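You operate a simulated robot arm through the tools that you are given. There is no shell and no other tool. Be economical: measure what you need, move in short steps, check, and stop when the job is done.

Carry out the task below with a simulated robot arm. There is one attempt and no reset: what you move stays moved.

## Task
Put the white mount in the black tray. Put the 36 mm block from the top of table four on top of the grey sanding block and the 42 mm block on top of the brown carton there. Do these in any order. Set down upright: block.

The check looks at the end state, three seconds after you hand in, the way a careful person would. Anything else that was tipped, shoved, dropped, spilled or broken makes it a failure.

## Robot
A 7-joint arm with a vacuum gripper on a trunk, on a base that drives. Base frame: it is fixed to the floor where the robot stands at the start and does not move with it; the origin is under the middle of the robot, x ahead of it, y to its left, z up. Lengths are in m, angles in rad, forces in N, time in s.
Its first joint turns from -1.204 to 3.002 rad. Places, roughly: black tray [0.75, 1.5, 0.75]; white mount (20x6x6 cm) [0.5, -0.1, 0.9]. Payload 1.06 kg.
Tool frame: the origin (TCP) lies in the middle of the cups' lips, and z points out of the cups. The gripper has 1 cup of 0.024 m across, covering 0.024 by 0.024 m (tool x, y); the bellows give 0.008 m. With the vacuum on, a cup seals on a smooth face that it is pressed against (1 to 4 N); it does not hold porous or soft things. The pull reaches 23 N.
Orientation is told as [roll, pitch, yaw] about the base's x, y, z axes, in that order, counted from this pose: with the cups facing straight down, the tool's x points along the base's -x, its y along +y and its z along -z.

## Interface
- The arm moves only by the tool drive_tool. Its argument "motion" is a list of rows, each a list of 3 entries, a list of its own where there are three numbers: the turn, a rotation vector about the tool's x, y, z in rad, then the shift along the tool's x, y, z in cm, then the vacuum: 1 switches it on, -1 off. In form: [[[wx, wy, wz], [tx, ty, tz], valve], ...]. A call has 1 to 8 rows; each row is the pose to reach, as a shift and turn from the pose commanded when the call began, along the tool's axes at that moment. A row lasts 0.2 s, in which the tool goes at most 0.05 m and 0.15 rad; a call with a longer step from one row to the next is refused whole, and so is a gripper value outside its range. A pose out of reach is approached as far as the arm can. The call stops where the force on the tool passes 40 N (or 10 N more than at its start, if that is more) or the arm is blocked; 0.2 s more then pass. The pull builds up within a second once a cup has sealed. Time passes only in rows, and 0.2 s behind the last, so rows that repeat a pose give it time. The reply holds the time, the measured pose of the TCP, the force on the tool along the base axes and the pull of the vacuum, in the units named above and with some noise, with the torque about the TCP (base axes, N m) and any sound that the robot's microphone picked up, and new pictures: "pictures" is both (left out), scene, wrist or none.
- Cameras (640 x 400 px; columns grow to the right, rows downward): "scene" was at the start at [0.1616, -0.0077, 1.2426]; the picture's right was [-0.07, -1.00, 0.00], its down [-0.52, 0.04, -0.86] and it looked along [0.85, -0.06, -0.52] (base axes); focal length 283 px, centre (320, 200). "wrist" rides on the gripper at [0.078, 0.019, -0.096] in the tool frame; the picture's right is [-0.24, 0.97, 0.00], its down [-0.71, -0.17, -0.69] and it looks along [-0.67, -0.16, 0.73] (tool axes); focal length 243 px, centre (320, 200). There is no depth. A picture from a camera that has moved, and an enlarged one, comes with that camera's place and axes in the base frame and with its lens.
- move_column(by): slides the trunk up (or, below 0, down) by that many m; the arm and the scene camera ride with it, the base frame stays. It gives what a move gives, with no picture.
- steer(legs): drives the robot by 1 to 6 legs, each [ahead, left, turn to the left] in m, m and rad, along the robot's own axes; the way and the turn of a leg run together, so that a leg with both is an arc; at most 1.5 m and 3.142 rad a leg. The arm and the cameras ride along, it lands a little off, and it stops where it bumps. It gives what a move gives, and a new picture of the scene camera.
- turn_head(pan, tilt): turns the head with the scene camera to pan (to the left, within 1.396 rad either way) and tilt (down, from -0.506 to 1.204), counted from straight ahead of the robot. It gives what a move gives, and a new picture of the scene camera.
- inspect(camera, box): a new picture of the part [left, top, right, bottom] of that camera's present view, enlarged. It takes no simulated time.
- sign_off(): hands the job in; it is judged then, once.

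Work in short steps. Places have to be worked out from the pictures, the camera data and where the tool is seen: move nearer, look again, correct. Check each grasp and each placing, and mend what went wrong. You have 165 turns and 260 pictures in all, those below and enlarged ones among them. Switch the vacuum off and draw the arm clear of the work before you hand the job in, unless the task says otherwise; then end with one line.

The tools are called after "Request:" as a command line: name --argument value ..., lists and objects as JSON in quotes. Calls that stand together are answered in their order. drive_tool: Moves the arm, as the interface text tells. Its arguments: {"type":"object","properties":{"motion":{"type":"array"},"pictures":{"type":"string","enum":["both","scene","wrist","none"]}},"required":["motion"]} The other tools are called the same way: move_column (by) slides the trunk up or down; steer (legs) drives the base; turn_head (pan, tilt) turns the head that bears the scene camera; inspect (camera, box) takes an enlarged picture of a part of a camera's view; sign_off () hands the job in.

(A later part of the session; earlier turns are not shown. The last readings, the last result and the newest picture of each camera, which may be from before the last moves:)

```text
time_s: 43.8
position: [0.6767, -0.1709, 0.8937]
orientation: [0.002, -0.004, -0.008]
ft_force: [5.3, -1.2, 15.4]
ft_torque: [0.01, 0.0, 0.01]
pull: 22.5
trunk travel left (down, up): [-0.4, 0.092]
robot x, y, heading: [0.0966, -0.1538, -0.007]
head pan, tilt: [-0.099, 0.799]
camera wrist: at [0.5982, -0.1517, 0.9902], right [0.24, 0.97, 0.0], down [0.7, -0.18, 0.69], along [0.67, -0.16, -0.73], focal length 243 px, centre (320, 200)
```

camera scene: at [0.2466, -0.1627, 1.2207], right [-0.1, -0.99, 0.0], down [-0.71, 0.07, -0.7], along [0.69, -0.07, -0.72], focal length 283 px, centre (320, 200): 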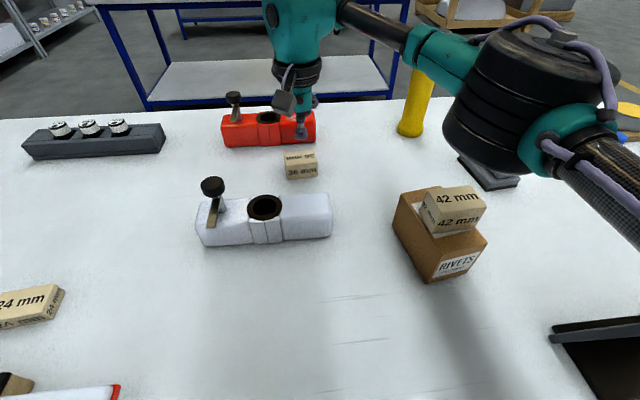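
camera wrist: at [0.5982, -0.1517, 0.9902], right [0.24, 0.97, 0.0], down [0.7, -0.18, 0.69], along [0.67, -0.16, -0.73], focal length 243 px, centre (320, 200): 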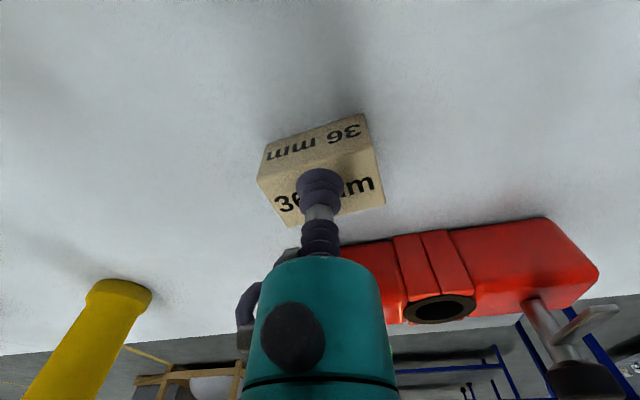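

Sealed. Lift straight up, draw in, and then drive right so the sanding block is in front.

Request:
drive_tool --motion '[[[0, 0, 0], [0, 0, -4], 1], [[0, 0, 0], [0, 0, -8], 1], [[0, 0, 0], [1, 0, -12.5], 1], [[0, 0, 0], [4, 0, -16], 1], [[0, 0, 0], [8, 0, -18.5], 1], [[0, 0, 0], [12, 0, -20], 1]]' --pictures "scene"

Request:
steer --legs '[[0, -0.3, 0]]'

```text
time_s: 45.2
position: [0.5556, -0.1709, 1.0929]
orientation: [0.0, 0.0, -0.008]
ft_force: [0.0, 0.0, -0.3]
ft_torque: [0.01, -0.02, 0.02]
pull: 23.1
trunk travel left (down, up): [-0.4, 0.092]
robot x, y, heading: [0.094, -0.1514, -0.002]
head pan, tilt: [-0.099, 0.799]
camera scene: at [0.2463, -0.1628, 1.2207], right [-0.1, -0.99, 0.0], down [-0.71, 0.07, -0.7], along [0.69, -0.07, -0.72], focal length 283 px, centre (320, 200)
```

scene: 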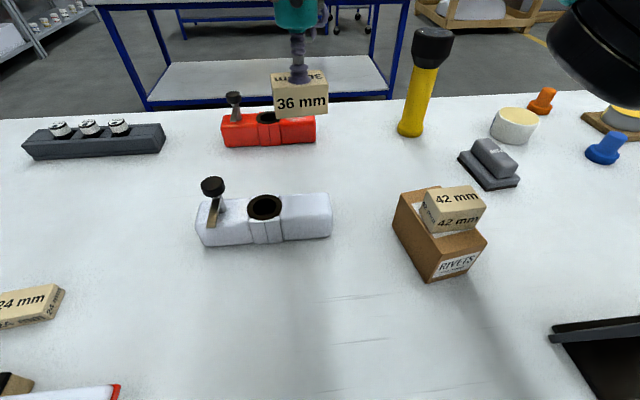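

```text
time_s: 47.2
position: [0.5542, -0.474, 1.0921]
orientation: [0.002, 0.0, -0.01]
ft_force: [0.1, 0.5, -0.4]
ft_torque: [0.01, 0.01, -0.01]
pull: 23.2
trunk travel left (down, up): [-0.4, 0.092]
robot x, y, heading: [0.0918, -0.4555, -0.01]
head pan, tilt: [-0.099, 0.799]
camera scene: at [0.2446, -0.4639, 1.2207], right [-0.11, -0.99, 0.0], down [-0.71, 0.08, -0.7], along [0.69, -0.07, -0.72], focal length 283 px, centre (320, 200)
```

scene: 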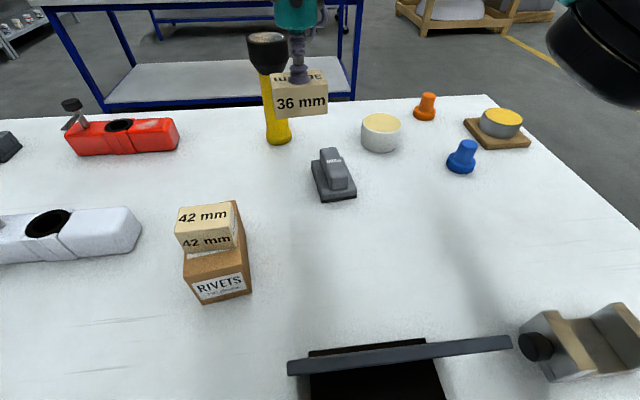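

Zooming on the sanding block for a precise placement spot and its orientation.

Request:
inspect --camera "scene" --box '[240, 60, 400, 220]'

Request:
inspect --camera "wrist" --box '[160, 60, 480, 260]'

```text
2.50 times, centred on (320, 140) of scene
camera zoom: at [0.2446, -0.4639, 1.2207], right [-0.11, -0.99, 0.0], down [-0.71, 0.08, -0.7], along [0.69, -0.07, -0.72], focal length 708 px, centre (320, 350)
```

zoom: 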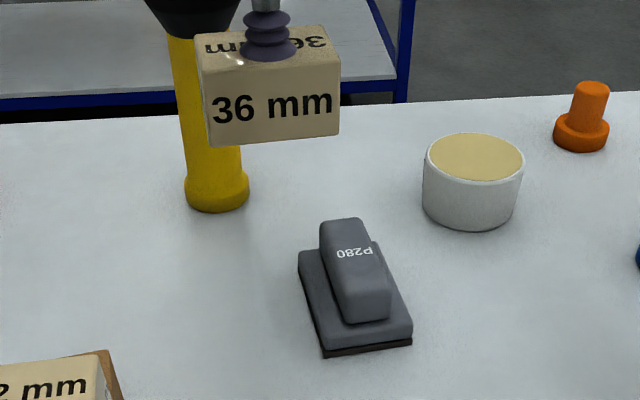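

```text
2.00 times, centred on (320, 160) of wrist
camera zoom: at [0.4764, -0.4542, 1.1884], right [0.25, 0.97, 0.0], down [0.71, -0.18, 0.69], along [0.66, -0.17, -0.73], focal length 485 px, centre (320, 280)
```

zoom: 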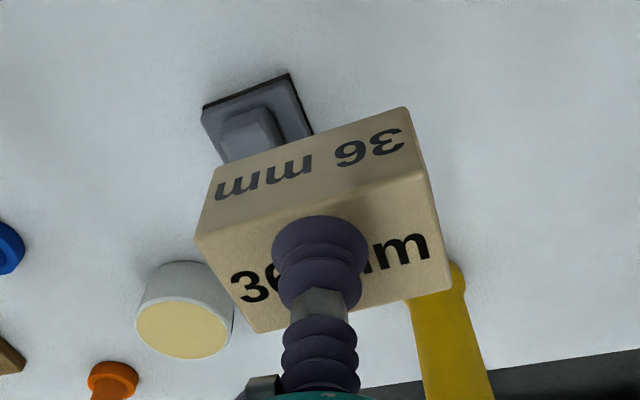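

The sanding block's top ridge centres at about (0.634, -0.527), z≈0.905. Moving over it to z≈0.97, well above contact (~0.94).

Request:
drive_tool --motion '[[[0, 0, 0], [-3, -2, 2], 1], [[0, 0, 0], [-6, -4, 4], 1], [[0, 0, 0], [-8, -5.3, 7], 1], [[0, 0, 0], [-8, -5.3, 10], 1], [[0, 0, 0], [-8, -5.3, 12], 1], [[0, 0, 0], [-8, -5.3, 12.5], 1]]'

Request:
inspect --camera "scene" --box '[240, 60, 400, 220]'

```text
time_s: 48.6
position: [0.6322, -0.5267, 0.968]
orientation: [0.001, -0.002, -0.01]
ft_force: [-0.1, 0.3, 0.2]
ft_torque: [-0.03, 0.03, 0.02]
pull: 23.0
trunk travel left (down, up): [-0.4, 0.092]
robot x, y, heading: [0.0884, -0.4544, -0.007]
head pan, tilt: [-0.099, 0.799]
camera scene: at [0.2446, -0.4634, 1.2207], right [-0.11, -0.99, 0.0], down [-0.71, 0.08, -0.7], along [0.69, -0.08, -0.72], focal length 283 px, centre (320, 200)
camera wrist: at [0.5547, -0.5083, 1.064], right [0.25, 0.97, 0.0], down [0.71, -0.18, 0.69], along [0.66, -0.17, -0.73], focal length 243 px, centre (320, 200)
```

scene: 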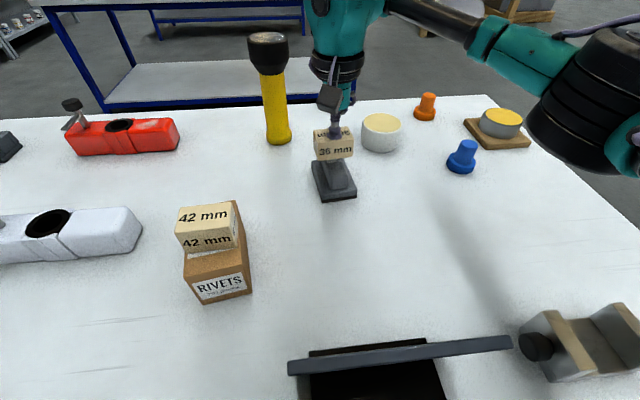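
wrist: 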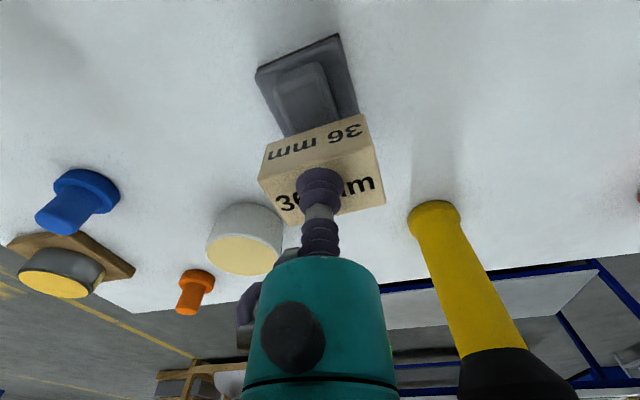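

```text
2.50 times, centred on (320, 140) of scene
camera zoom: at [0.2446, -0.4634, 1.2207], right [-0.11, -0.99, 0.0], down [-0.71, 0.08, -0.7], along [0.69, -0.08, -0.72], focal length 708 px, centre (320, 350)
```

zoom: 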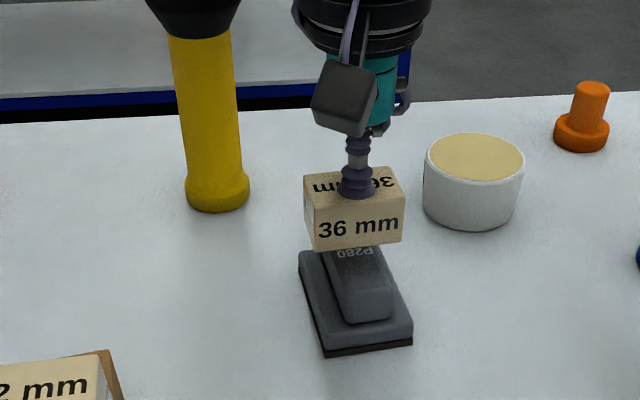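

Alignment looks right. Lower to just above contact in small steps.

Request:
drive_tool --motion '[[[0, 0, 0], [-0.3, 0, 1.2], 1], [[0, 0, 0], [-0.3, 0, 1.9], 1], [[0, 0, 0], [-0.3, 0, 2.2], 1], [[0, 0, 0], [-0.3, 0, 2.2], 1]]'

Request:
inspect --camera "scene" --box '[240, 60, 400, 220]'

```text
time_s: 49.6
position: [0.6362, -0.5273, 0.9475]
orientation: [0.002, -0.002, -0.01]
ft_force: [0.5, -2.2, 8.8]
ft_torque: [-0.03, 0.01, 0.0]
pull: 22.7
trunk travel left (down, up): [-0.4, 0.092]
robot x, y, heading: [0.0953, -0.4533, -0.008]
head pan, tilt: [-0.099, 0.799]
camera scene: at [0.2441, -0.4635, 1.2209], right [-0.11, -0.99, 0.0], down [-0.71, 0.08, -0.7], along [0.69, -0.07, -0.72], focal length 283 px, centre (320, 200)
camera wrist: at [0.558, -0.5081, 1.0424], right [0.25, 0.97, 0.0], down [0.7, -0.18, 0.69], along [0.67, -0.17, -0.73], focal length 243 px, centre (320, 200)
```

scene: 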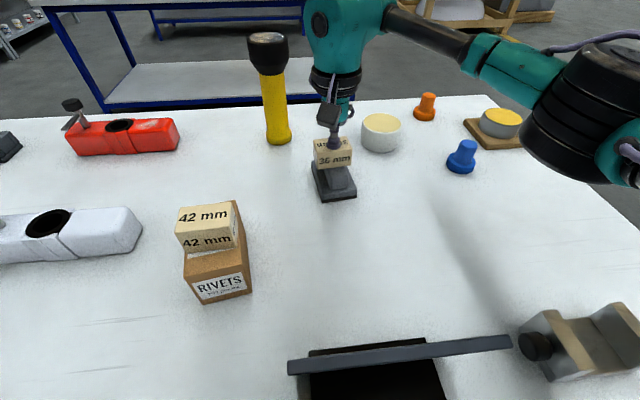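
wrist: 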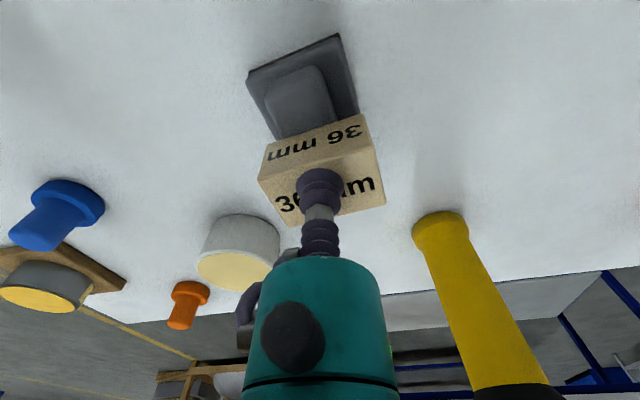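

```text
2.50 times, centred on (320, 140) of scene
camera zoom: at [0.2441, -0.4635, 1.2209], right [-0.11, -0.99, 0.0], down [-0.71, 0.08, -0.7], along [0.69, -0.07, -0.72], focal length 708 px, centre (320, 350)
```

zoom: 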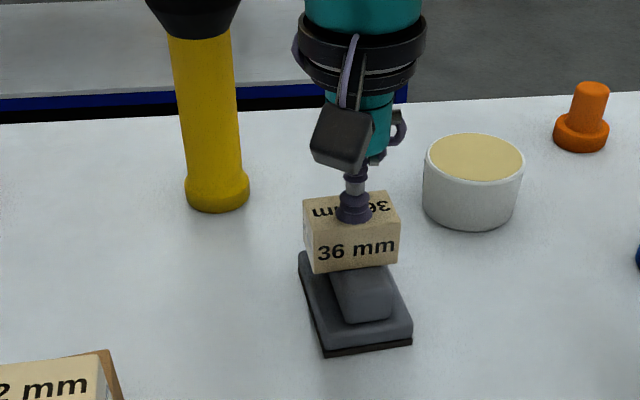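

Contact with 9 N, block seated centrally on the ridge. Vent and rise.

Request:
drive_tool --motion '[[[0, 0, 0], [0, 0, -0.05], -1], [[0, 0, 0], [0, 0, -0.05], -1], [[0, 0, 0], [0, 0, -0.05], -1], [[0, 0, 0], [0, 0, -0.05], -1], [[0, 0, 0], [0, 0, -1.5], -1], [[0, 0, 0], [0, 0, -5], -1], [[0, 0, 0], [0, 0, -9.5], -1], [[0, 0, 0], [4, 0, -12], -1]]'

Request:
inspect --camera "scene" --box '[240, 60, 400, 220]'

```text
time_s: 51.4
position: [0.5973, -0.5267, 1.0663]
orientation: [-0.002, -0.001, -0.011]
ft_force: [-0.8, 0.8, 0.6]
ft_torque: [0.0, -0.01, -0.01]
pull: 0.0
trunk travel left (down, up): [-0.4, 0.092]
robot x, y, heading: [0.0907, -0.4527, -0.009]
head pan, tilt: [-0.099, 0.799]
camera scene: at [0.2442, -0.4636, 1.2207], right [-0.11, -0.99, 0.0], down [-0.71, 0.08, -0.7], along [0.69, -0.07, -0.72], focal length 283 px, centre (320, 200)
camera wrist: at [0.5191, -0.5071, 1.1625], right [0.25, 0.97, 0.0], down [0.71, -0.18, 0.69], along [0.66, -0.17, -0.73], focal length 243 px, centre (320, 200)
```

scene: 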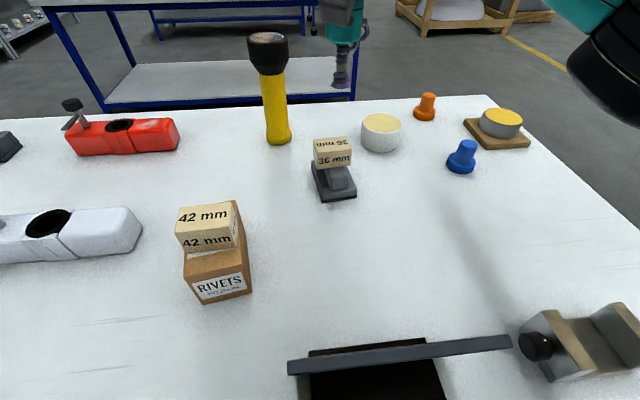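
wrist: 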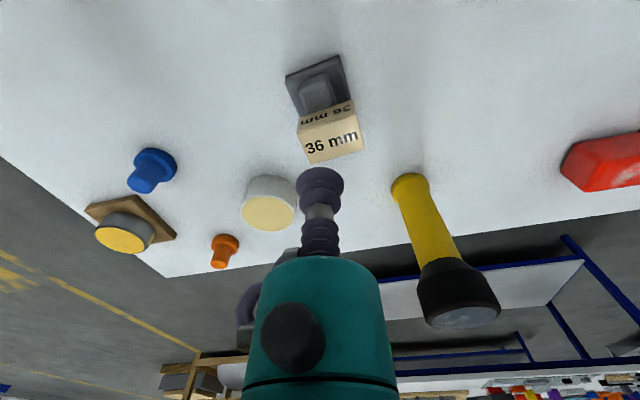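

```text
2.50 times, centred on (320, 140) of scene
camera zoom: at [0.2442, -0.4636, 1.2207], right [-0.11, -0.99, 0.0], down [-0.71, 0.08, -0.7], along [0.69, -0.07, -0.72], focal length 708 px, centre (320, 350)
```

zoom: 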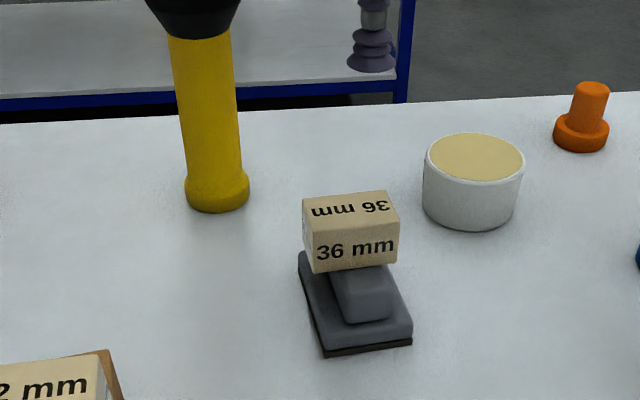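

Block stands level on the sanding block. Now pull the arm in and drive back and left to face the white mount.

Request:
drive_tool --motion '[[[0, 0, 0], [4.5, 0, -1], -1], [[0, 0, 0], [9, 0, -2], -1], [[0, 0, 0], [13.5, 0, -3], -1], [[0, 0, 0], [16, 0, -4], -1]]' --pictures "none"

Request:
steer --legs '[[-0.09, 0, 0.009], [0, 0.42, 0]]'

```text
time_s: 52.4
position: [0.4351, -0.5256, 1.1058]
orientation: [-0.001, 0.001, -0.011]
ft_force: [-0.1, 1.2, 0.1]
ft_torque: [0.01, 0.03, 0.02]
pull: 0.0
trunk travel left (down, up): [-0.4, 0.092]
robot x, y, heading: [0.0913, -0.4544, -0.008]
head pan, tilt: [-0.099, 0.799]
```

```text
time_s: 55.7
position: [0.3447, -0.1045, 1.1062]
orientation: [0.0, 0.002, 0.003]
ft_force: [0.3, 0.2, -1.0]
ft_torque: [0.02, -0.02, 0.01]
pull: 0.1
trunk travel left (down, up): [-0.4, 0.092]
robot x, y, heading: [0.0045, -0.034, -0.0]
head pan, tilt: [-0.099, 0.799]
camera scene: at [0.1524, -0.0461, 1.2207], right [-0.1, -1.0, 0.0], down [-0.71, 0.07, -0.7], along [0.69, -0.07, -0.72], focal length 283 px, centre (320, 200)
```

scene: 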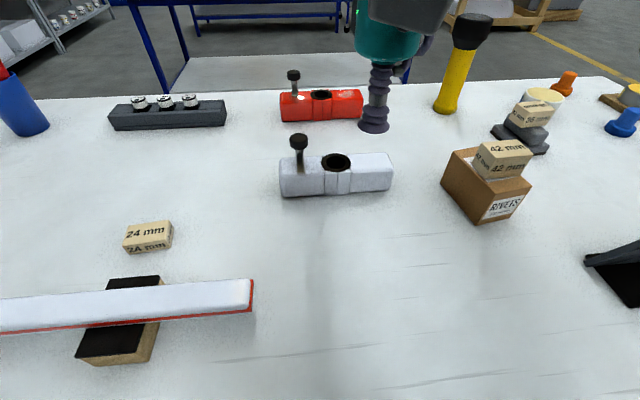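

Zoom on the white mount from both cameras to choose a sealing spot.

Request:
inspect --camera "scene" --box '[260, 110, 420, 210]'

Request:
drive_tool --motion '[[[0, 0, 0], [-3, 0, 0], -1], [[0, 0, 0], [-6, 0, 3], -1], [[0, 0, 0], [-7, 0, 6], -1]]' --pictures "wrist"

```text
4.00 times, centred on (340, 160) of scene
camera zoom: at [0.1524, -0.0461, 1.2207], right [-0.1, -1.0, 0.0], down [-0.71, 0.07, -0.7], along [0.69, -0.07, -0.72], focal length 1132 px, centre (240, 360)
```

zoom: 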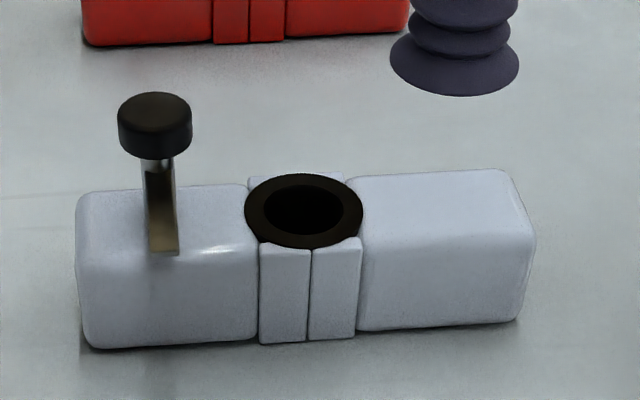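

```text
time_s: 56.5
position: [0.4174, -0.1065, 1.045]
orientation: [0.001, -0.002, 0.001]
ft_force: [0.6, -0.1, 0.1]
ft_torque: [0.01, -0.01, 0.01]
pull: 0.1
trunk travel left (down, up): [-0.4, 0.092]
robot x, y, heading: [-0.0019, -0.0358, 0.005]
head pan, tilt: [-0.099, 0.799]
camera wrist: at [0.3395, -0.0876, 1.1407], right [0.23, 0.97, 0.0], down [0.71, -0.17, 0.69], along [0.67, -0.16, -0.73], focal length 243 px, centre (320, 200)
```

wrist: 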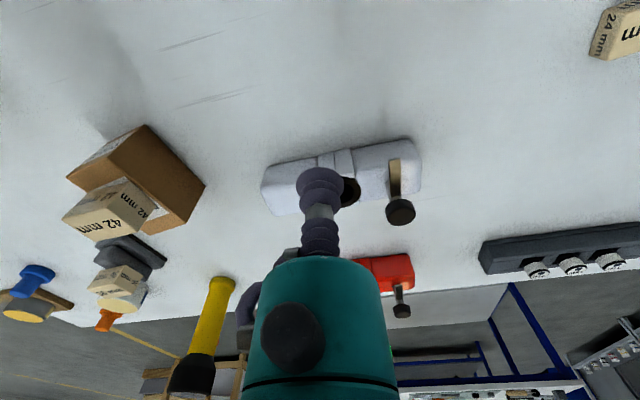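

The flat right of the black ring is the best spot; nearest clear cup centre is about (0.526, -0.153), top z≈0.917. Move above and check.

Request:
drive_tool --motion '[[[0, 0, 0], [-4, -2, 0], -1], [[0, 0, 0], [-8, -4, 1], -1], [[0, 0, 0], [-10.9, -4.7, 4], -1], [[0, 0, 0], [-10.9, -4.7, 8], -1], [[0, 0, 0], [-10.9, -4.7, 9.5], -1]]'

Request:
inspect --camera "scene" --box '[260, 110, 420, 210]'

```text
time_s: 57.7
position: [0.5242, -0.1511, 0.9507]
orientation: [0.001, -0.002, 0.002]
ft_force: [0.2, 0.6, 1.1]
ft_torque: [0.01, -0.01, -0.03]
pull: 0.0
trunk travel left (down, up): [-0.4, 0.092]
robot x, y, heading: [0.0027, -0.0388, 0.007]
head pan, tilt: [-0.099, 0.799]
camera scene: at [0.1524, -0.0465, 1.2207], right [-0.1, -1.0, 0.0], down [-0.71, 0.07, -0.7], along [0.69, -0.07, -0.72], focal length 283 px, centre (320, 200)
camera wrist: at [0.4459, -0.1333, 1.046], right [0.23, 0.97, 0.0], down [0.71, -0.17, 0.69], along [0.67, -0.16, -0.73], focal length 243 px, centre (320, 200)
```

scene: 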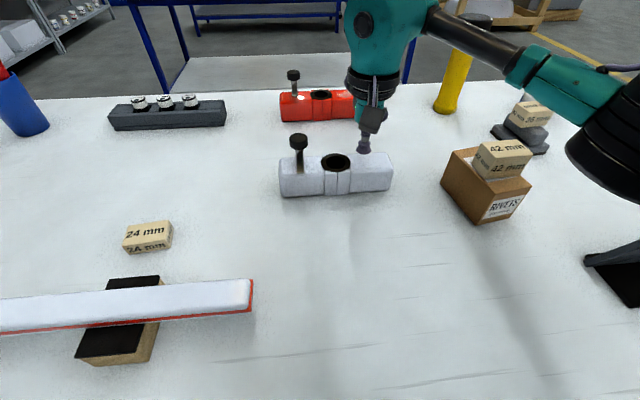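
wrist: 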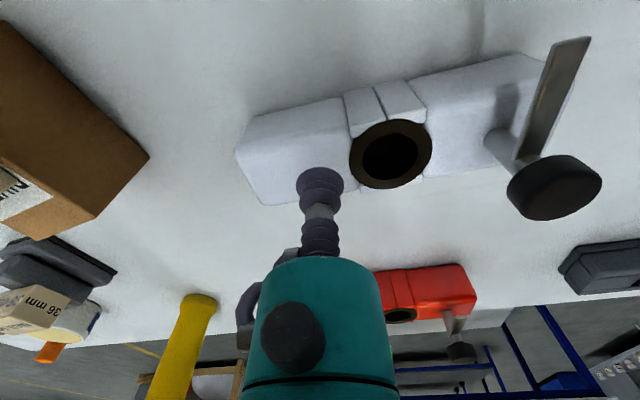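

```text
4.00 times, centred on (340, 160) of scene
camera zoom: at [0.1524, -0.0465, 1.2207], right [-0.1, -1.0, 0.0], down [-0.71, 0.07, -0.7], along [0.69, -0.07, -0.72], focal length 1132 px, centre (240, 360)
```

zoom: 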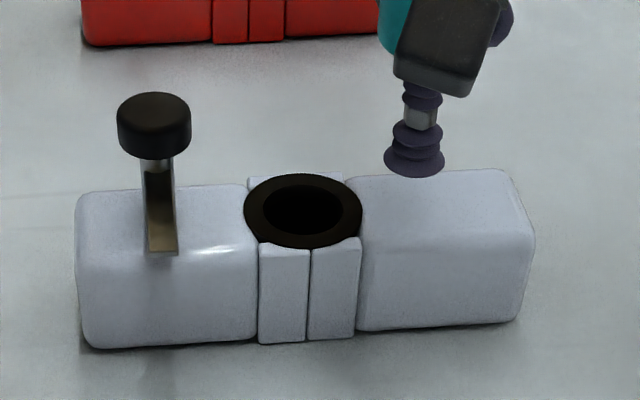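

Triangulating with the new view: mount top is z≈0.902, centreline x≈0.546 and ring edge y≈-0.141. I'll place the cup at (0.546, -0.157) and descend with vacuum on.

Request:
drive_tool --motion '[[[0, 0, 0], [-2.2, -0.5, 1], 1], [[0, 0, 0], [-2.2, -0.5, 3], 1], [[0, 0, 0], [-2.2, -0.5, 4], 1], [[0, 0, 0], [-2.2, -0.5, 4.4], 1], [[0, 0, 0], [-2.2, -0.5, 4.8], 1], [[0, 0, 0], [-2.2, -0.5, 4.8], 1]]'

Request:
inspect --camera "scene" --box '[260, 110, 420, 210]'

```text
time_s: 59.1
position: [0.5463, -0.1562, 0.9057]
orientation: [0.003, -0.006, 0.0]
ft_force: [8.3, -4.2, 35.4]
ft_torque: [-0.03, 0.13, -0.03]
pull: 22.7
trunk travel left (down, up): [-0.4, 0.092]
robot x, y, heading: [-0.002, -0.0384, -0.0]
head pan, tilt: [-0.099, 0.799]
camera scene: at [0.1509, -0.0465, 1.2212], right [-0.1, -1.0, 0.0], down [-0.71, 0.07, -0.7], along [0.69, -0.07, -0.72], focal length 283 px, centre (320, 200)
camera wrist: at [0.4673, -0.1386, 1.0011], right [0.23, 0.97, 0.0], down [0.7, -0.17, 0.69], along [0.67, -0.16, -0.72], focal length 243 px, centre (320, 200)
```

scene: 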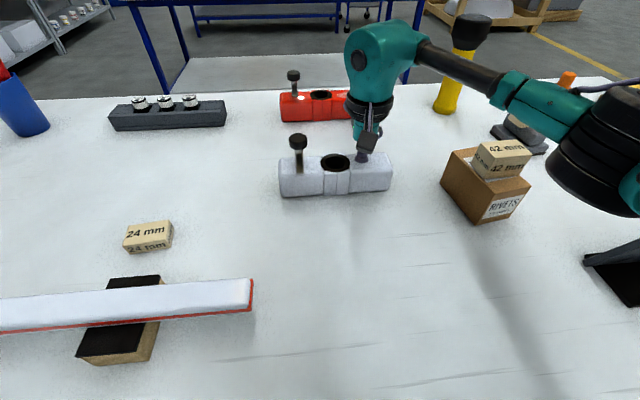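
wrist: 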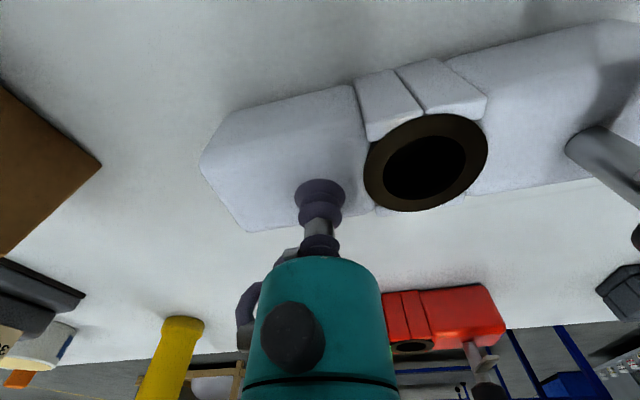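

```text
4.00 times, centred on (340, 160) of scene
camera zoom: at [0.1509, -0.0465, 1.2212], right [-0.1, -1.0, 0.0], down [-0.71, 0.07, -0.7], along [0.69, -0.07, -0.72], focal length 1132 px, centre (240, 360)
```

zoom: 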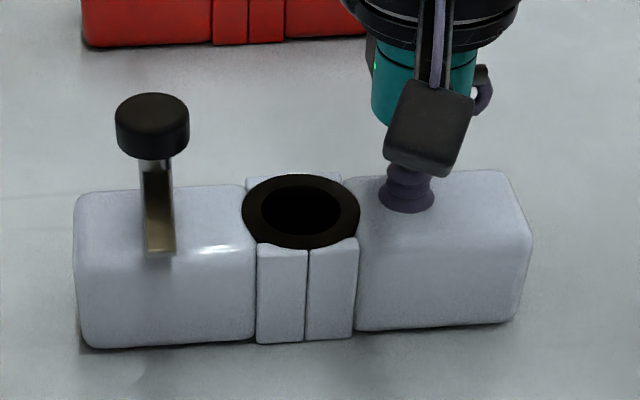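

Sealed at 22.7 N. I'll lift slowly by about 1 cm to feel the weight and torque.

Request:
drive_tool --motion '[[[0, 0, 0], [0, 0, -0.3], 1], [[0, 0, 0], [0, 0, -0.6], 1], [[0, 0, 0], [0, 0, -0.9], 1], [[0, 0, 0], [0, 0, -1.2], 1], [[0, 0, 0], [0, 0, -1.2], 1]]'

Request:
inspect --camera "scene" --box '[260, 110, 420, 210]'

```text
time_s: 60.3
position: [0.5473, -0.1556, 0.9147]
orientation: [-0.001, 0.003, 0.001]
ft_force: [0.7, 0.0, -3.5]
ft_torque: [-0.09, -0.01, 0.03]
pull: 22.8
trunk travel left (down, up): [-0.4, 0.092]
robot x, y, heading: [-0.002, -0.0379, 0.009]
head pan, tilt: [-0.099, 0.799]
camera scene: at [0.1525, -0.0465, 1.2206], right [-0.1, -1.0, 0.0], down [-0.71, 0.07, -0.7], along [0.69, -0.07, -0.72], focal length 283 px, centre (320, 200)
camera wrist: at [0.4682, -0.1383, 1.01], right [0.23, 0.97, 0.0], down [0.71, -0.17, 0.68], along [0.67, -0.16, -0.73], focal length 243 px, centre (320, 200)
```

scene: 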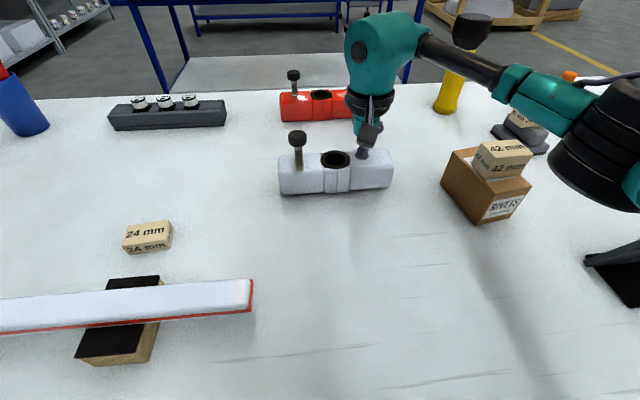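
wrist: 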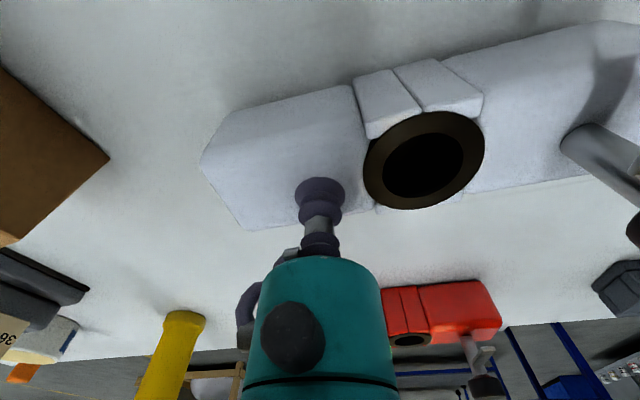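

```text
4.00 times, centred on (340, 160) of scene
camera zoom: at [0.1525, -0.0465, 1.2206], right [-0.1, -1.0, 0.0], down [-0.71, 0.07, -0.7], along [0.69, -0.07, -0.72], focal length 1132 px, centre (240, 360)
```

zoom: 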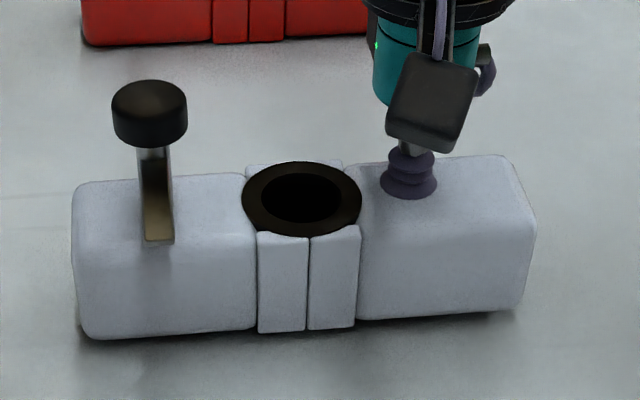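

The mount is light (~3.5 N) and hangs level. Lift further with gentle steps and draw it in.

Request:
drive_tool --motion '[[[0, 0, 0], [0, 0, -1.5], 1], [[0, 0, 0], [0, 0, -3.5], 1], [[0, 0, 0], [0, 0, -6], 1], [[0, 0, 0], [0, 0, -8.5], 1], [[0, 0, 0], [0.5, 0, -11], 1], [[0, 0, 0], [2, 0, -13.5], 1], [[0, 0, 0], [4.5, 0, -15.5], 1], [[0, 0, 0], [7.5, 0, -17], 1]]' --pictures "none"

Request:
drive_tool --motion '[[[0, 0, 0], [2.5, 0, 0], 1], [[0, 0, 0], [5, 0, -1], 1], [[0, 0, 0], [6.5, 0, -2], 1], [[0, 0, 0], [7, 0, -2.5], 1]]'

Request:
turn_head --pan 0.9 --tilt 0.4

```text
time_s: 62.1
position: [0.4713, -0.1566, 1.0856]
orientation: [0.002, -0.001, 0.003]
ft_force: [0.5, -0.6, -2.0]
ft_torque: [-0.12, -0.01, 0.0]
pull: 22.4
trunk travel left (down, up): [-0.4, 0.092]
robot x, y, heading: [-0.0019, -0.037, 0.002]
head pan, tilt: [-0.099, 0.799]
```

```text
time_s: 63.1
position: [0.3991, -0.1559, 1.1089]
orientation: [0.002, -0.001, 0.001]
ft_force: [-0.3, -0.7, -1.4]
ft_torque: [-0.08, -0.03, -0.03]
pull: 22.9
trunk travel left (down, up): [-0.4, 0.092]
robot x, y, heading: [-0.0003, -0.0394, 0.001]
head pan, tilt: [-0.099, 0.799]
camera scene: at [0.1525, -0.0465, 1.2207], right [-0.1, -1.0, 0.0], down [-0.71, 0.07, -0.7], along [0.69, -0.07, -0.72], focal length 283 px, centre (320, 200)
camera wrist: at [0.322, -0.1387, 1.205], right [0.23, 0.97, 0.0], down [0.71, -0.17, 0.68], along [0.67, -0.16, -0.73], focal length 243 px, centre (320, 200)
```

scene: 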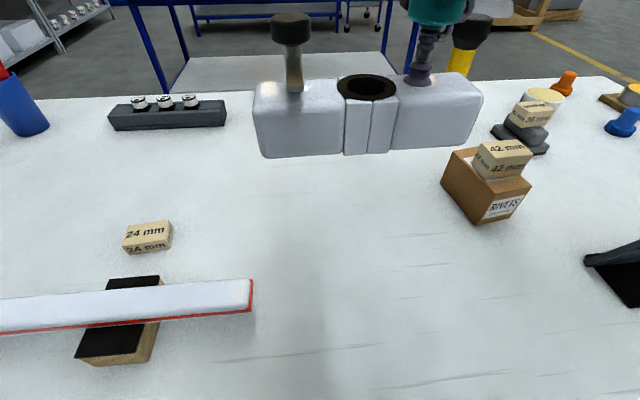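
wrist: 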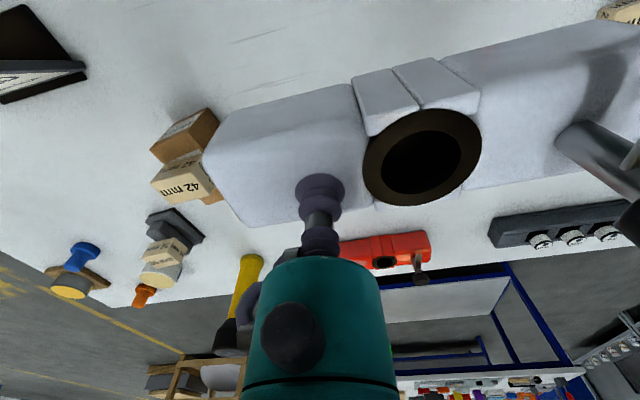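

```text
time_s: 64.4
position: [0.4001, -0.1562, 1.1082]
orientation: [0.002, 0.002, 0.001]
ft_force: [-0.5, 0.6, -2.5]
ft_torque: [-0.1, 0.02, -0.03]
pull: 22.8
trunk travel left (down, up): [-0.4, 0.092]
robot x, y, heading: [0.0002, -0.0367, 0.003]
head pan, tilt: [0.901, 0.4]
camera scene: at [0.1294, 0.0339, 1.2558], right [0.79, -0.62, 0.0], down [-0.24, -0.31, -0.92], along [0.57, 0.72, -0.39], focal length 283 px, centre (320, 200)
```

scene: 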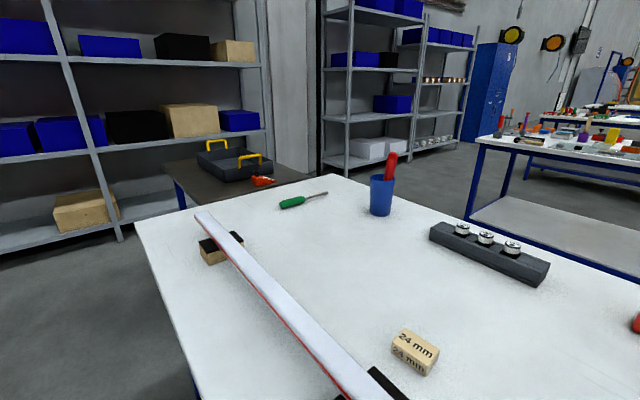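

Path to the left is clear at this height. Back up a few cm and drive left 1 m, holding the mount high.

Request:
steer --legs '[[-0.05, 0, 0], [0, 0.9, 0]]'

```text
time_s: 69.7
position: [0.346, 0.7479, 1.1082]
orientation: [0.003, 0.0, 0.003]
ft_force: [0.3, 0.0, -1.2]
ft_torque: [-0.11, -0.02, -0.01]
pull: 23.1
trunk travel left (down, up): [-0.4, 0.092]
robot x, y, heading: [-0.0536, 0.8675, 0.002]
head pan, tilt: [0.901, 0.4]
camera scene: at [0.0754, 0.9389, 1.2558], right [0.79, -0.62, 0.0], down [-0.24, -0.31, -0.92], along [0.57, 0.72, -0.39], focal length 283 px, centre (320, 200)
```

scene: 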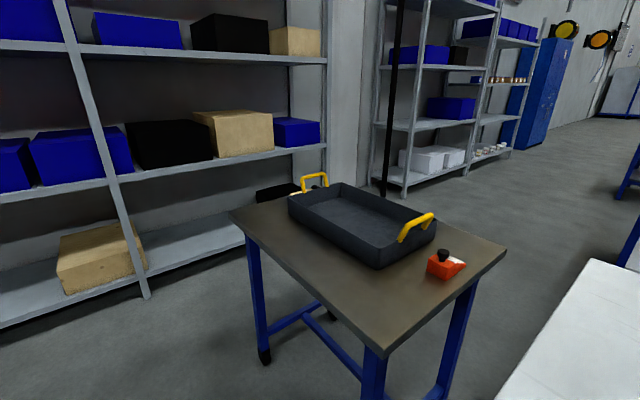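

I see the tray on its small table, long side along y, spanning about x 0.62–0.96, y 1.35–1.92. Drive left 0.7 m in front of it and look ahead-down.

Request:
steer --legs '[[0, 0.72, 0], [0.15, 0, 0]]'

Request:
turn_head --pan 0.1 --tilt 0.7

```text
time_s: 74.5
position: [0.4863, 1.4741, 1.1093]
orientation: [0.002, 0.001, 0.021]
ft_force: [0.2, -0.1, -1.1]
ft_torque: [-0.11, 0.0, -0.02]
pull: 23.2
trunk travel left (down, up): [-0.4, 0.092]
robot x, y, heading: [0.0862, 1.5843, 0.021]
head pan, tilt: [0.901, 0.4]
camera scene: at [0.2132, 1.6599, 1.2557], right [0.8, -0.6, 0.0], down [-0.23, -0.31, -0.92], along [0.55, 0.74, -0.39], focal length 283 px, centre (320, 200)
```

scene: 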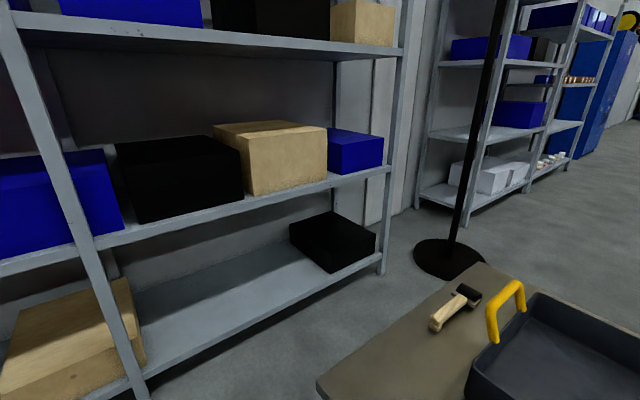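

```text
time_s: 75.7
position: [0.4872, 1.4736, 1.1097]
orientation: [0.001, 0.0, 0.021]
ft_force: [0.9, -0.5, -1.6]
ft_torque: [-0.12, -0.03, 0.0]
pull: 23.0
trunk travel left (down, up): [-0.4, 0.092]
robot x, y, heading: [0.086, 1.5872, 0.027]
head pan, tilt: [0.099, 0.7]
camera scene: at [0.241, 1.5965, 1.2289], right [0.12, -0.99, 0.0], down [-0.64, -0.08, -0.77], along [0.76, 0.1, -0.64], focal length 283 px, centre (320, 200)
```

scene: 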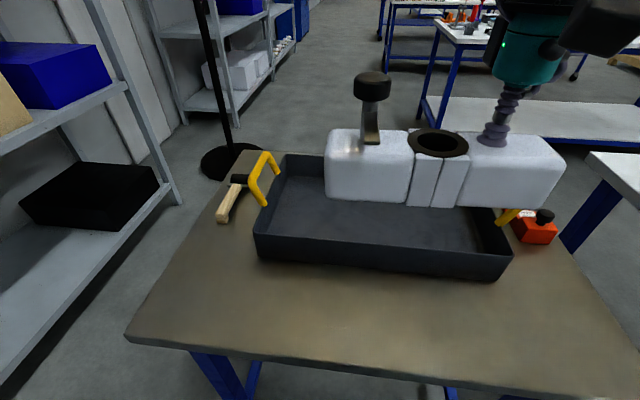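

The mount hangs level before the tray. I'll take a wrist view for triangulating the tray.

Request:
inspect --camera "wrist" --box '[0, 0, 640, 400]'

```text
1.00 times, centred on (320, 200) of wrist
camera zoom: at [0.4086, 1.4911, 1.205], right [0.21, 0.98, 0.0], down [0.71, -0.16, 0.69], along [0.67, -0.15, -0.73], focal length 243 px, centre (320, 200)
```

zoom: 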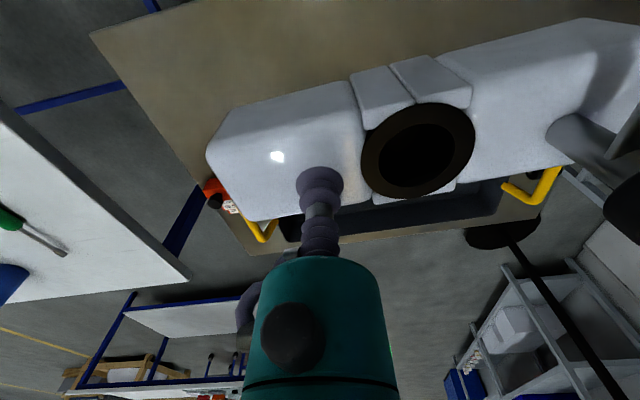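

Triangulation gives the tray table at z≈0.79 and the tray spanning x 0.59–0.88, y 1.31–1.76, centre (0.735, 1.535). Drive 12 cm ahead to bring it within reach.

Request:
steer --legs '[[0.12, 0, -0.021]]'

Request:
drive_tool --motion '[[[0, 0, 0], [-3, 0.5, 0], 1], [[0, 0, 0], [-6, 1, 0], 1], [[0, 0, 0], [-9, 1.5, 0], 1], [[0, 0, 0], [-11.5, 2, 0], 1], [[0, 0, 0], [-12, 2, 0], 1]]'

```text
time_s: 76.9
position: [0.6041, 1.4679, 1.109]
orientation: [0.002, -0.001, 0.001]
ft_force: [-0.7, 0.1, -2.1]
ft_torque: [-0.14, -0.02, 0.02]
pull: 23.0
trunk travel left (down, up): [-0.4, 0.092]
robot x, y, heading: [0.2039, 1.5859, 0.005]
head pan, tilt: [0.099, 0.7]
camera scene: at [0.3592, 1.5951, 1.2288], right [0.1, -0.99, 0.0], down [-0.64, -0.07, -0.76], along [0.76, 0.08, -0.64], focal length 283 px, centre (320, 200)
```

scene: 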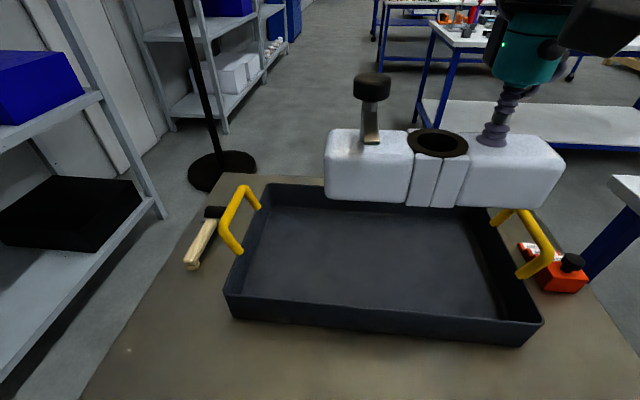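

```text
time_s: 78.1
position: [0.725, 1.4887, 1.1102]
orientation: [-0.001, -0.001, 0.002]
ft_force: [0.3, 0.0, -1.3]
ft_torque: [-0.12, 0.0, 0.01]
pull: 22.2
trunk travel left (down, up): [-0.4, 0.092]
robot x, y, heading: [0.2012, 1.59, 0.005]
head pan, tilt: [0.099, 0.7]
camera scene: at [0.3584, 1.595, 1.2289], right [0.1, -0.99, 0.0], down [-0.64, -0.07, -0.76], along [0.76, 0.08, -0.64], focal length 283 px, centre (320, 200)
camera wrist: at [0.6453, 1.5068, 1.205], right [0.23, 0.97, 0.0], down [0.71, -0.17, 0.69], along [0.67, -0.16, -0.73], focal length 243 px, centre (320, 200)
```

scene: 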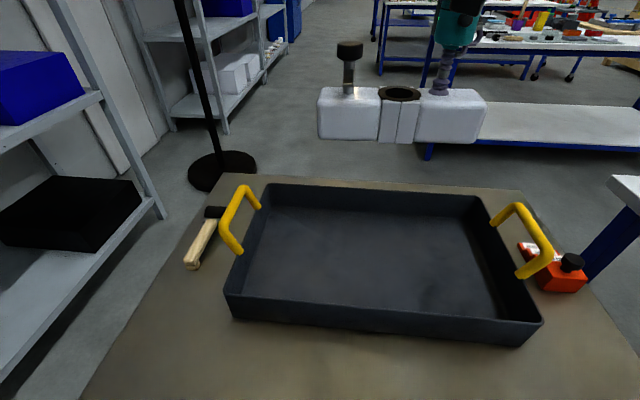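
wrist: 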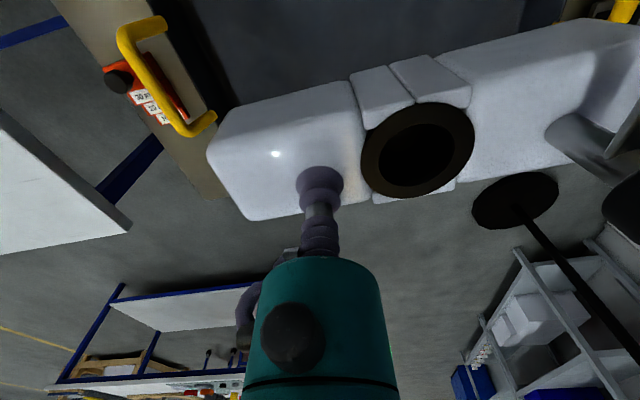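

Refined: tray centre (0.713, 1.533), rim z≈0.856, inside floor ≈0.78. I'll shift slightly and lower until the mount is just above the rim.

Request:
drive_tool --motion '[[[0, 0, 0], [1.2, 0.3, 2], 1], [[0, 0, 0], [1.2, 0.3, 5], 1], [[0, 0, 0], [1.2, 0.3, 8], 1], [[0, 0, 0], [1.2, 0.3, 11], 1], [[0, 0, 0], [1.2, 0.3, 14], 1], [[0, 0, 0], [1.2, 0.3, 17], 1], [[0, 0, 0], [1.2, 0.3, 18], 1]]'

```text
time_s: 79.7
position: [0.7109, 1.4917, 0.9289]
orientation: [-0.001, 0.0, 0.004]
ft_force: [0.6, 0.5, -1.4]
ft_torque: [-0.1, -0.02, -0.01]
pull: 23.0
trunk travel left (down, up): [-0.4, 0.092]
robot x, y, heading: [0.2021, 1.5891, 0.007]
head pan, tilt: [0.099, 0.7]
camera scene: at [0.3585, 1.5951, 1.2289], right [0.1, -0.99, 0.0], down [-0.64, -0.07, -0.76], along [0.76, 0.08, -0.64], focal length 283 px, centre (320, 200)
camera wrist: at [0.6315, 1.5098, 1.0247], right [0.23, 0.97, 0.0], down [0.71, -0.17, 0.69], along [0.67, -0.16, -0.73], focal length 243 px, centre (320, 200)
```

scene: 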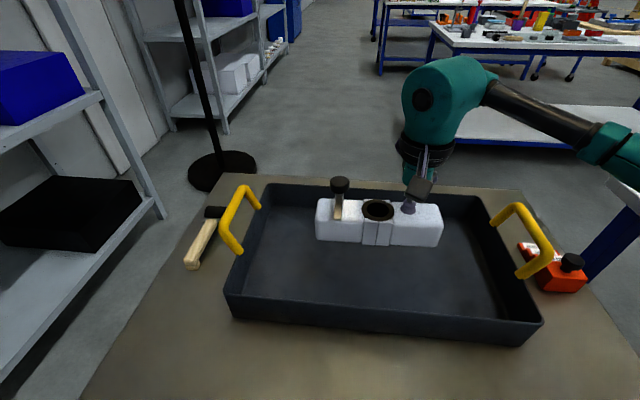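
wrist: 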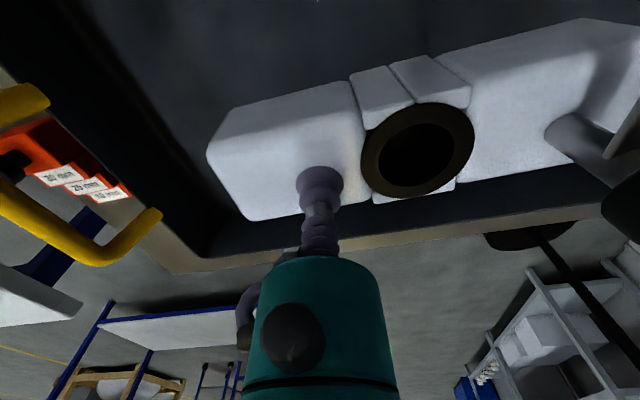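

The mount is over the middle of the tray. Lower into it, slowing toward the expected floor.

Request:
drive_tool --motion '[[[0, 0, 0], [0, 0, 2.5], 1], [[0, 0, 0], [0, 0, 5], 1], [[0, 0, 0], [0, 0, 6.5], 1], [[0, 0, 0], [0, 0, 7.3], 1], [[0, 0, 0], [0, 0, 7.7], 1], [[0, 0, 0], [0, 0, 8.1], 1]]'

```text
time_s: 81.1
position: [0.7098, 1.4921, 0.8516]
orientation: [0.005, -0.004, 0.002]
ft_force: [0.9, -5.7, 23.3]
ft_torque: [0.12, 0.06, -0.09]
pull: 22.8
trunk travel left (down, up): [-0.4, 0.092]
robot x, y, heading: [0.1995, 1.5888, 0.006]
head pan, tilt: [0.099, 0.7]
camera scene: at [0.3567, 1.5948, 1.2294], right [0.1, -0.99, 0.0], down [-0.64, -0.07, -0.77], along [0.76, 0.08, -0.64], focal length 283 px, centre (320, 200)
camera wrist: at [0.6316, 1.5101, 0.9468], right [0.23, 0.97, 0.0], down [0.71, -0.17, 0.69], along [0.67, -0.16, -0.73], focal length 243 px, centre (320, 200)
```

scene: 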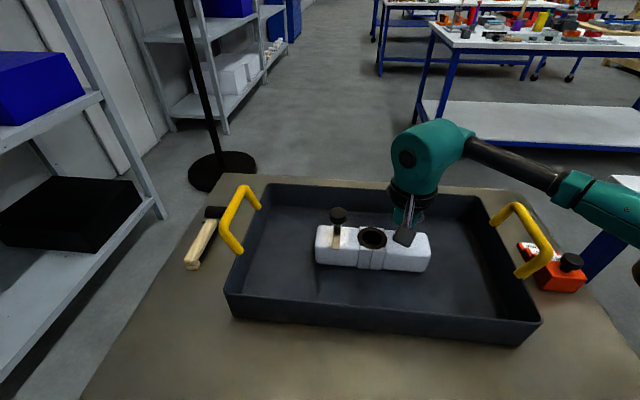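
wrist: 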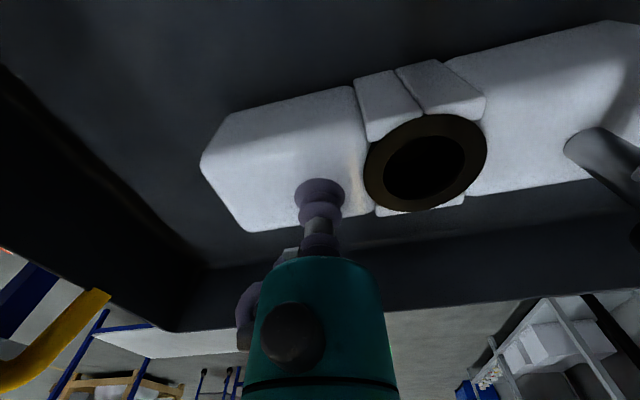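

It rests on the tray floor (23 N contact). Ease off, vent, and rise.

Request:
drive_tool --motion '[[[0, 0, 0], [0, 0, -0.2], -1], [[0, 0, 0], [0, 0, -0.2], -1], [[0, 0, 0], [0, 0, -0.2], -1], [[0, 0, 0], [0, 0, -0.2], -1], [[0, 0, 0], [0, 0, -2], -1], [[0, 0, 0], [0, 0, -6], -1], [[0, 0, 0], [0, 0, -10.5], -1], [[0, 0, 0], [0, 0, -15], -1]]'

Request:
drive_tool --motion '[[[0, 0, 0], [3, 0, -3.5], -1], [[0, 0, 0], [7, 0, -6], -1], [[0, 0, 0], [11.5, 0, -8], -1], [[0, 0, 0], [16, 0, -9], -1]]' --pictures "scene"

```text
time_s: 82.9
position: [0.7108, 1.4921, 0.9987]
orientation: [0.0, 0.0, 0.004]
ft_force: [-0.4, -0.2, 0.1]
ft_torque: [0.05, 0.0, 0.01]
pull: 0.1
trunk travel left (down, up): [-0.4, 0.092]
robot x, y, heading: [0.2008, 1.5864, 0.006]
head pan, tilt: [0.099, 0.7]
camera scene: at [0.3582, 1.5953, 1.2289], right [0.1, -0.99, 0.0], down [-0.64, -0.07, -0.77], along [0.76, 0.08, -0.64], focal length 283 px, centre (320, 200)
camera wrist: at [0.6322, 1.5105, 1.0941], right [0.23, 0.97, 0.0], down [0.71, -0.17, 0.68], along [0.67, -0.16, -0.73], focal length 243 px, centre (320, 200)
```

scene: 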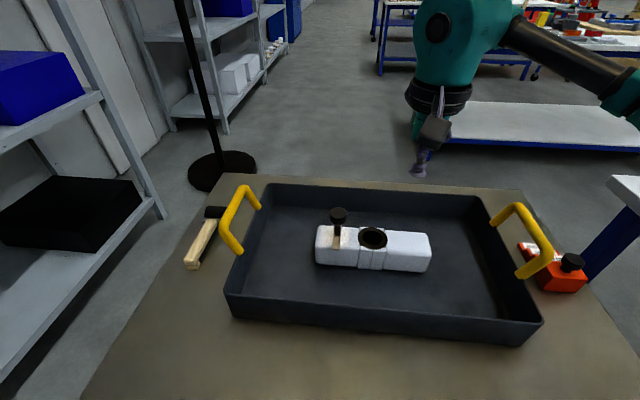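
wrist: 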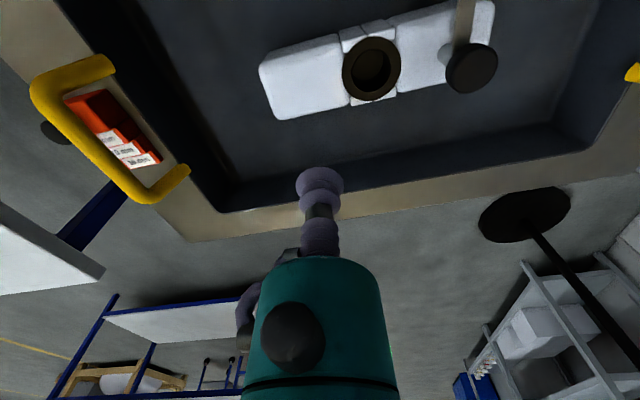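

```text
time_s: 83.9
position: [0.5478, 1.4916, 1.0887]
orientation: [-0.001, -0.002, 0.002]
ft_force: [-0.6, 0.1, 0.4]
ft_torque: [0.0, 0.0, 0.0]
pull: 0.1
trunk travel left (down, up): [-0.4, 0.092]
robot x, y, heading: [0.2038, 1.5881, 0.009]
head pan, tilt: [0.099, 0.7]
camera scene: at [0.358, 1.5951, 1.229], right [0.1, -0.99, 0.0], down [-0.64, -0.07, -0.77], along [0.76, 0.08, -0.64], focal length 283 px, centre (320, 200)
```

scene: 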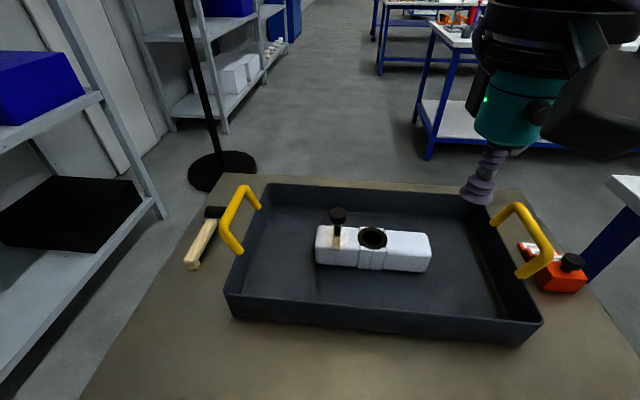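

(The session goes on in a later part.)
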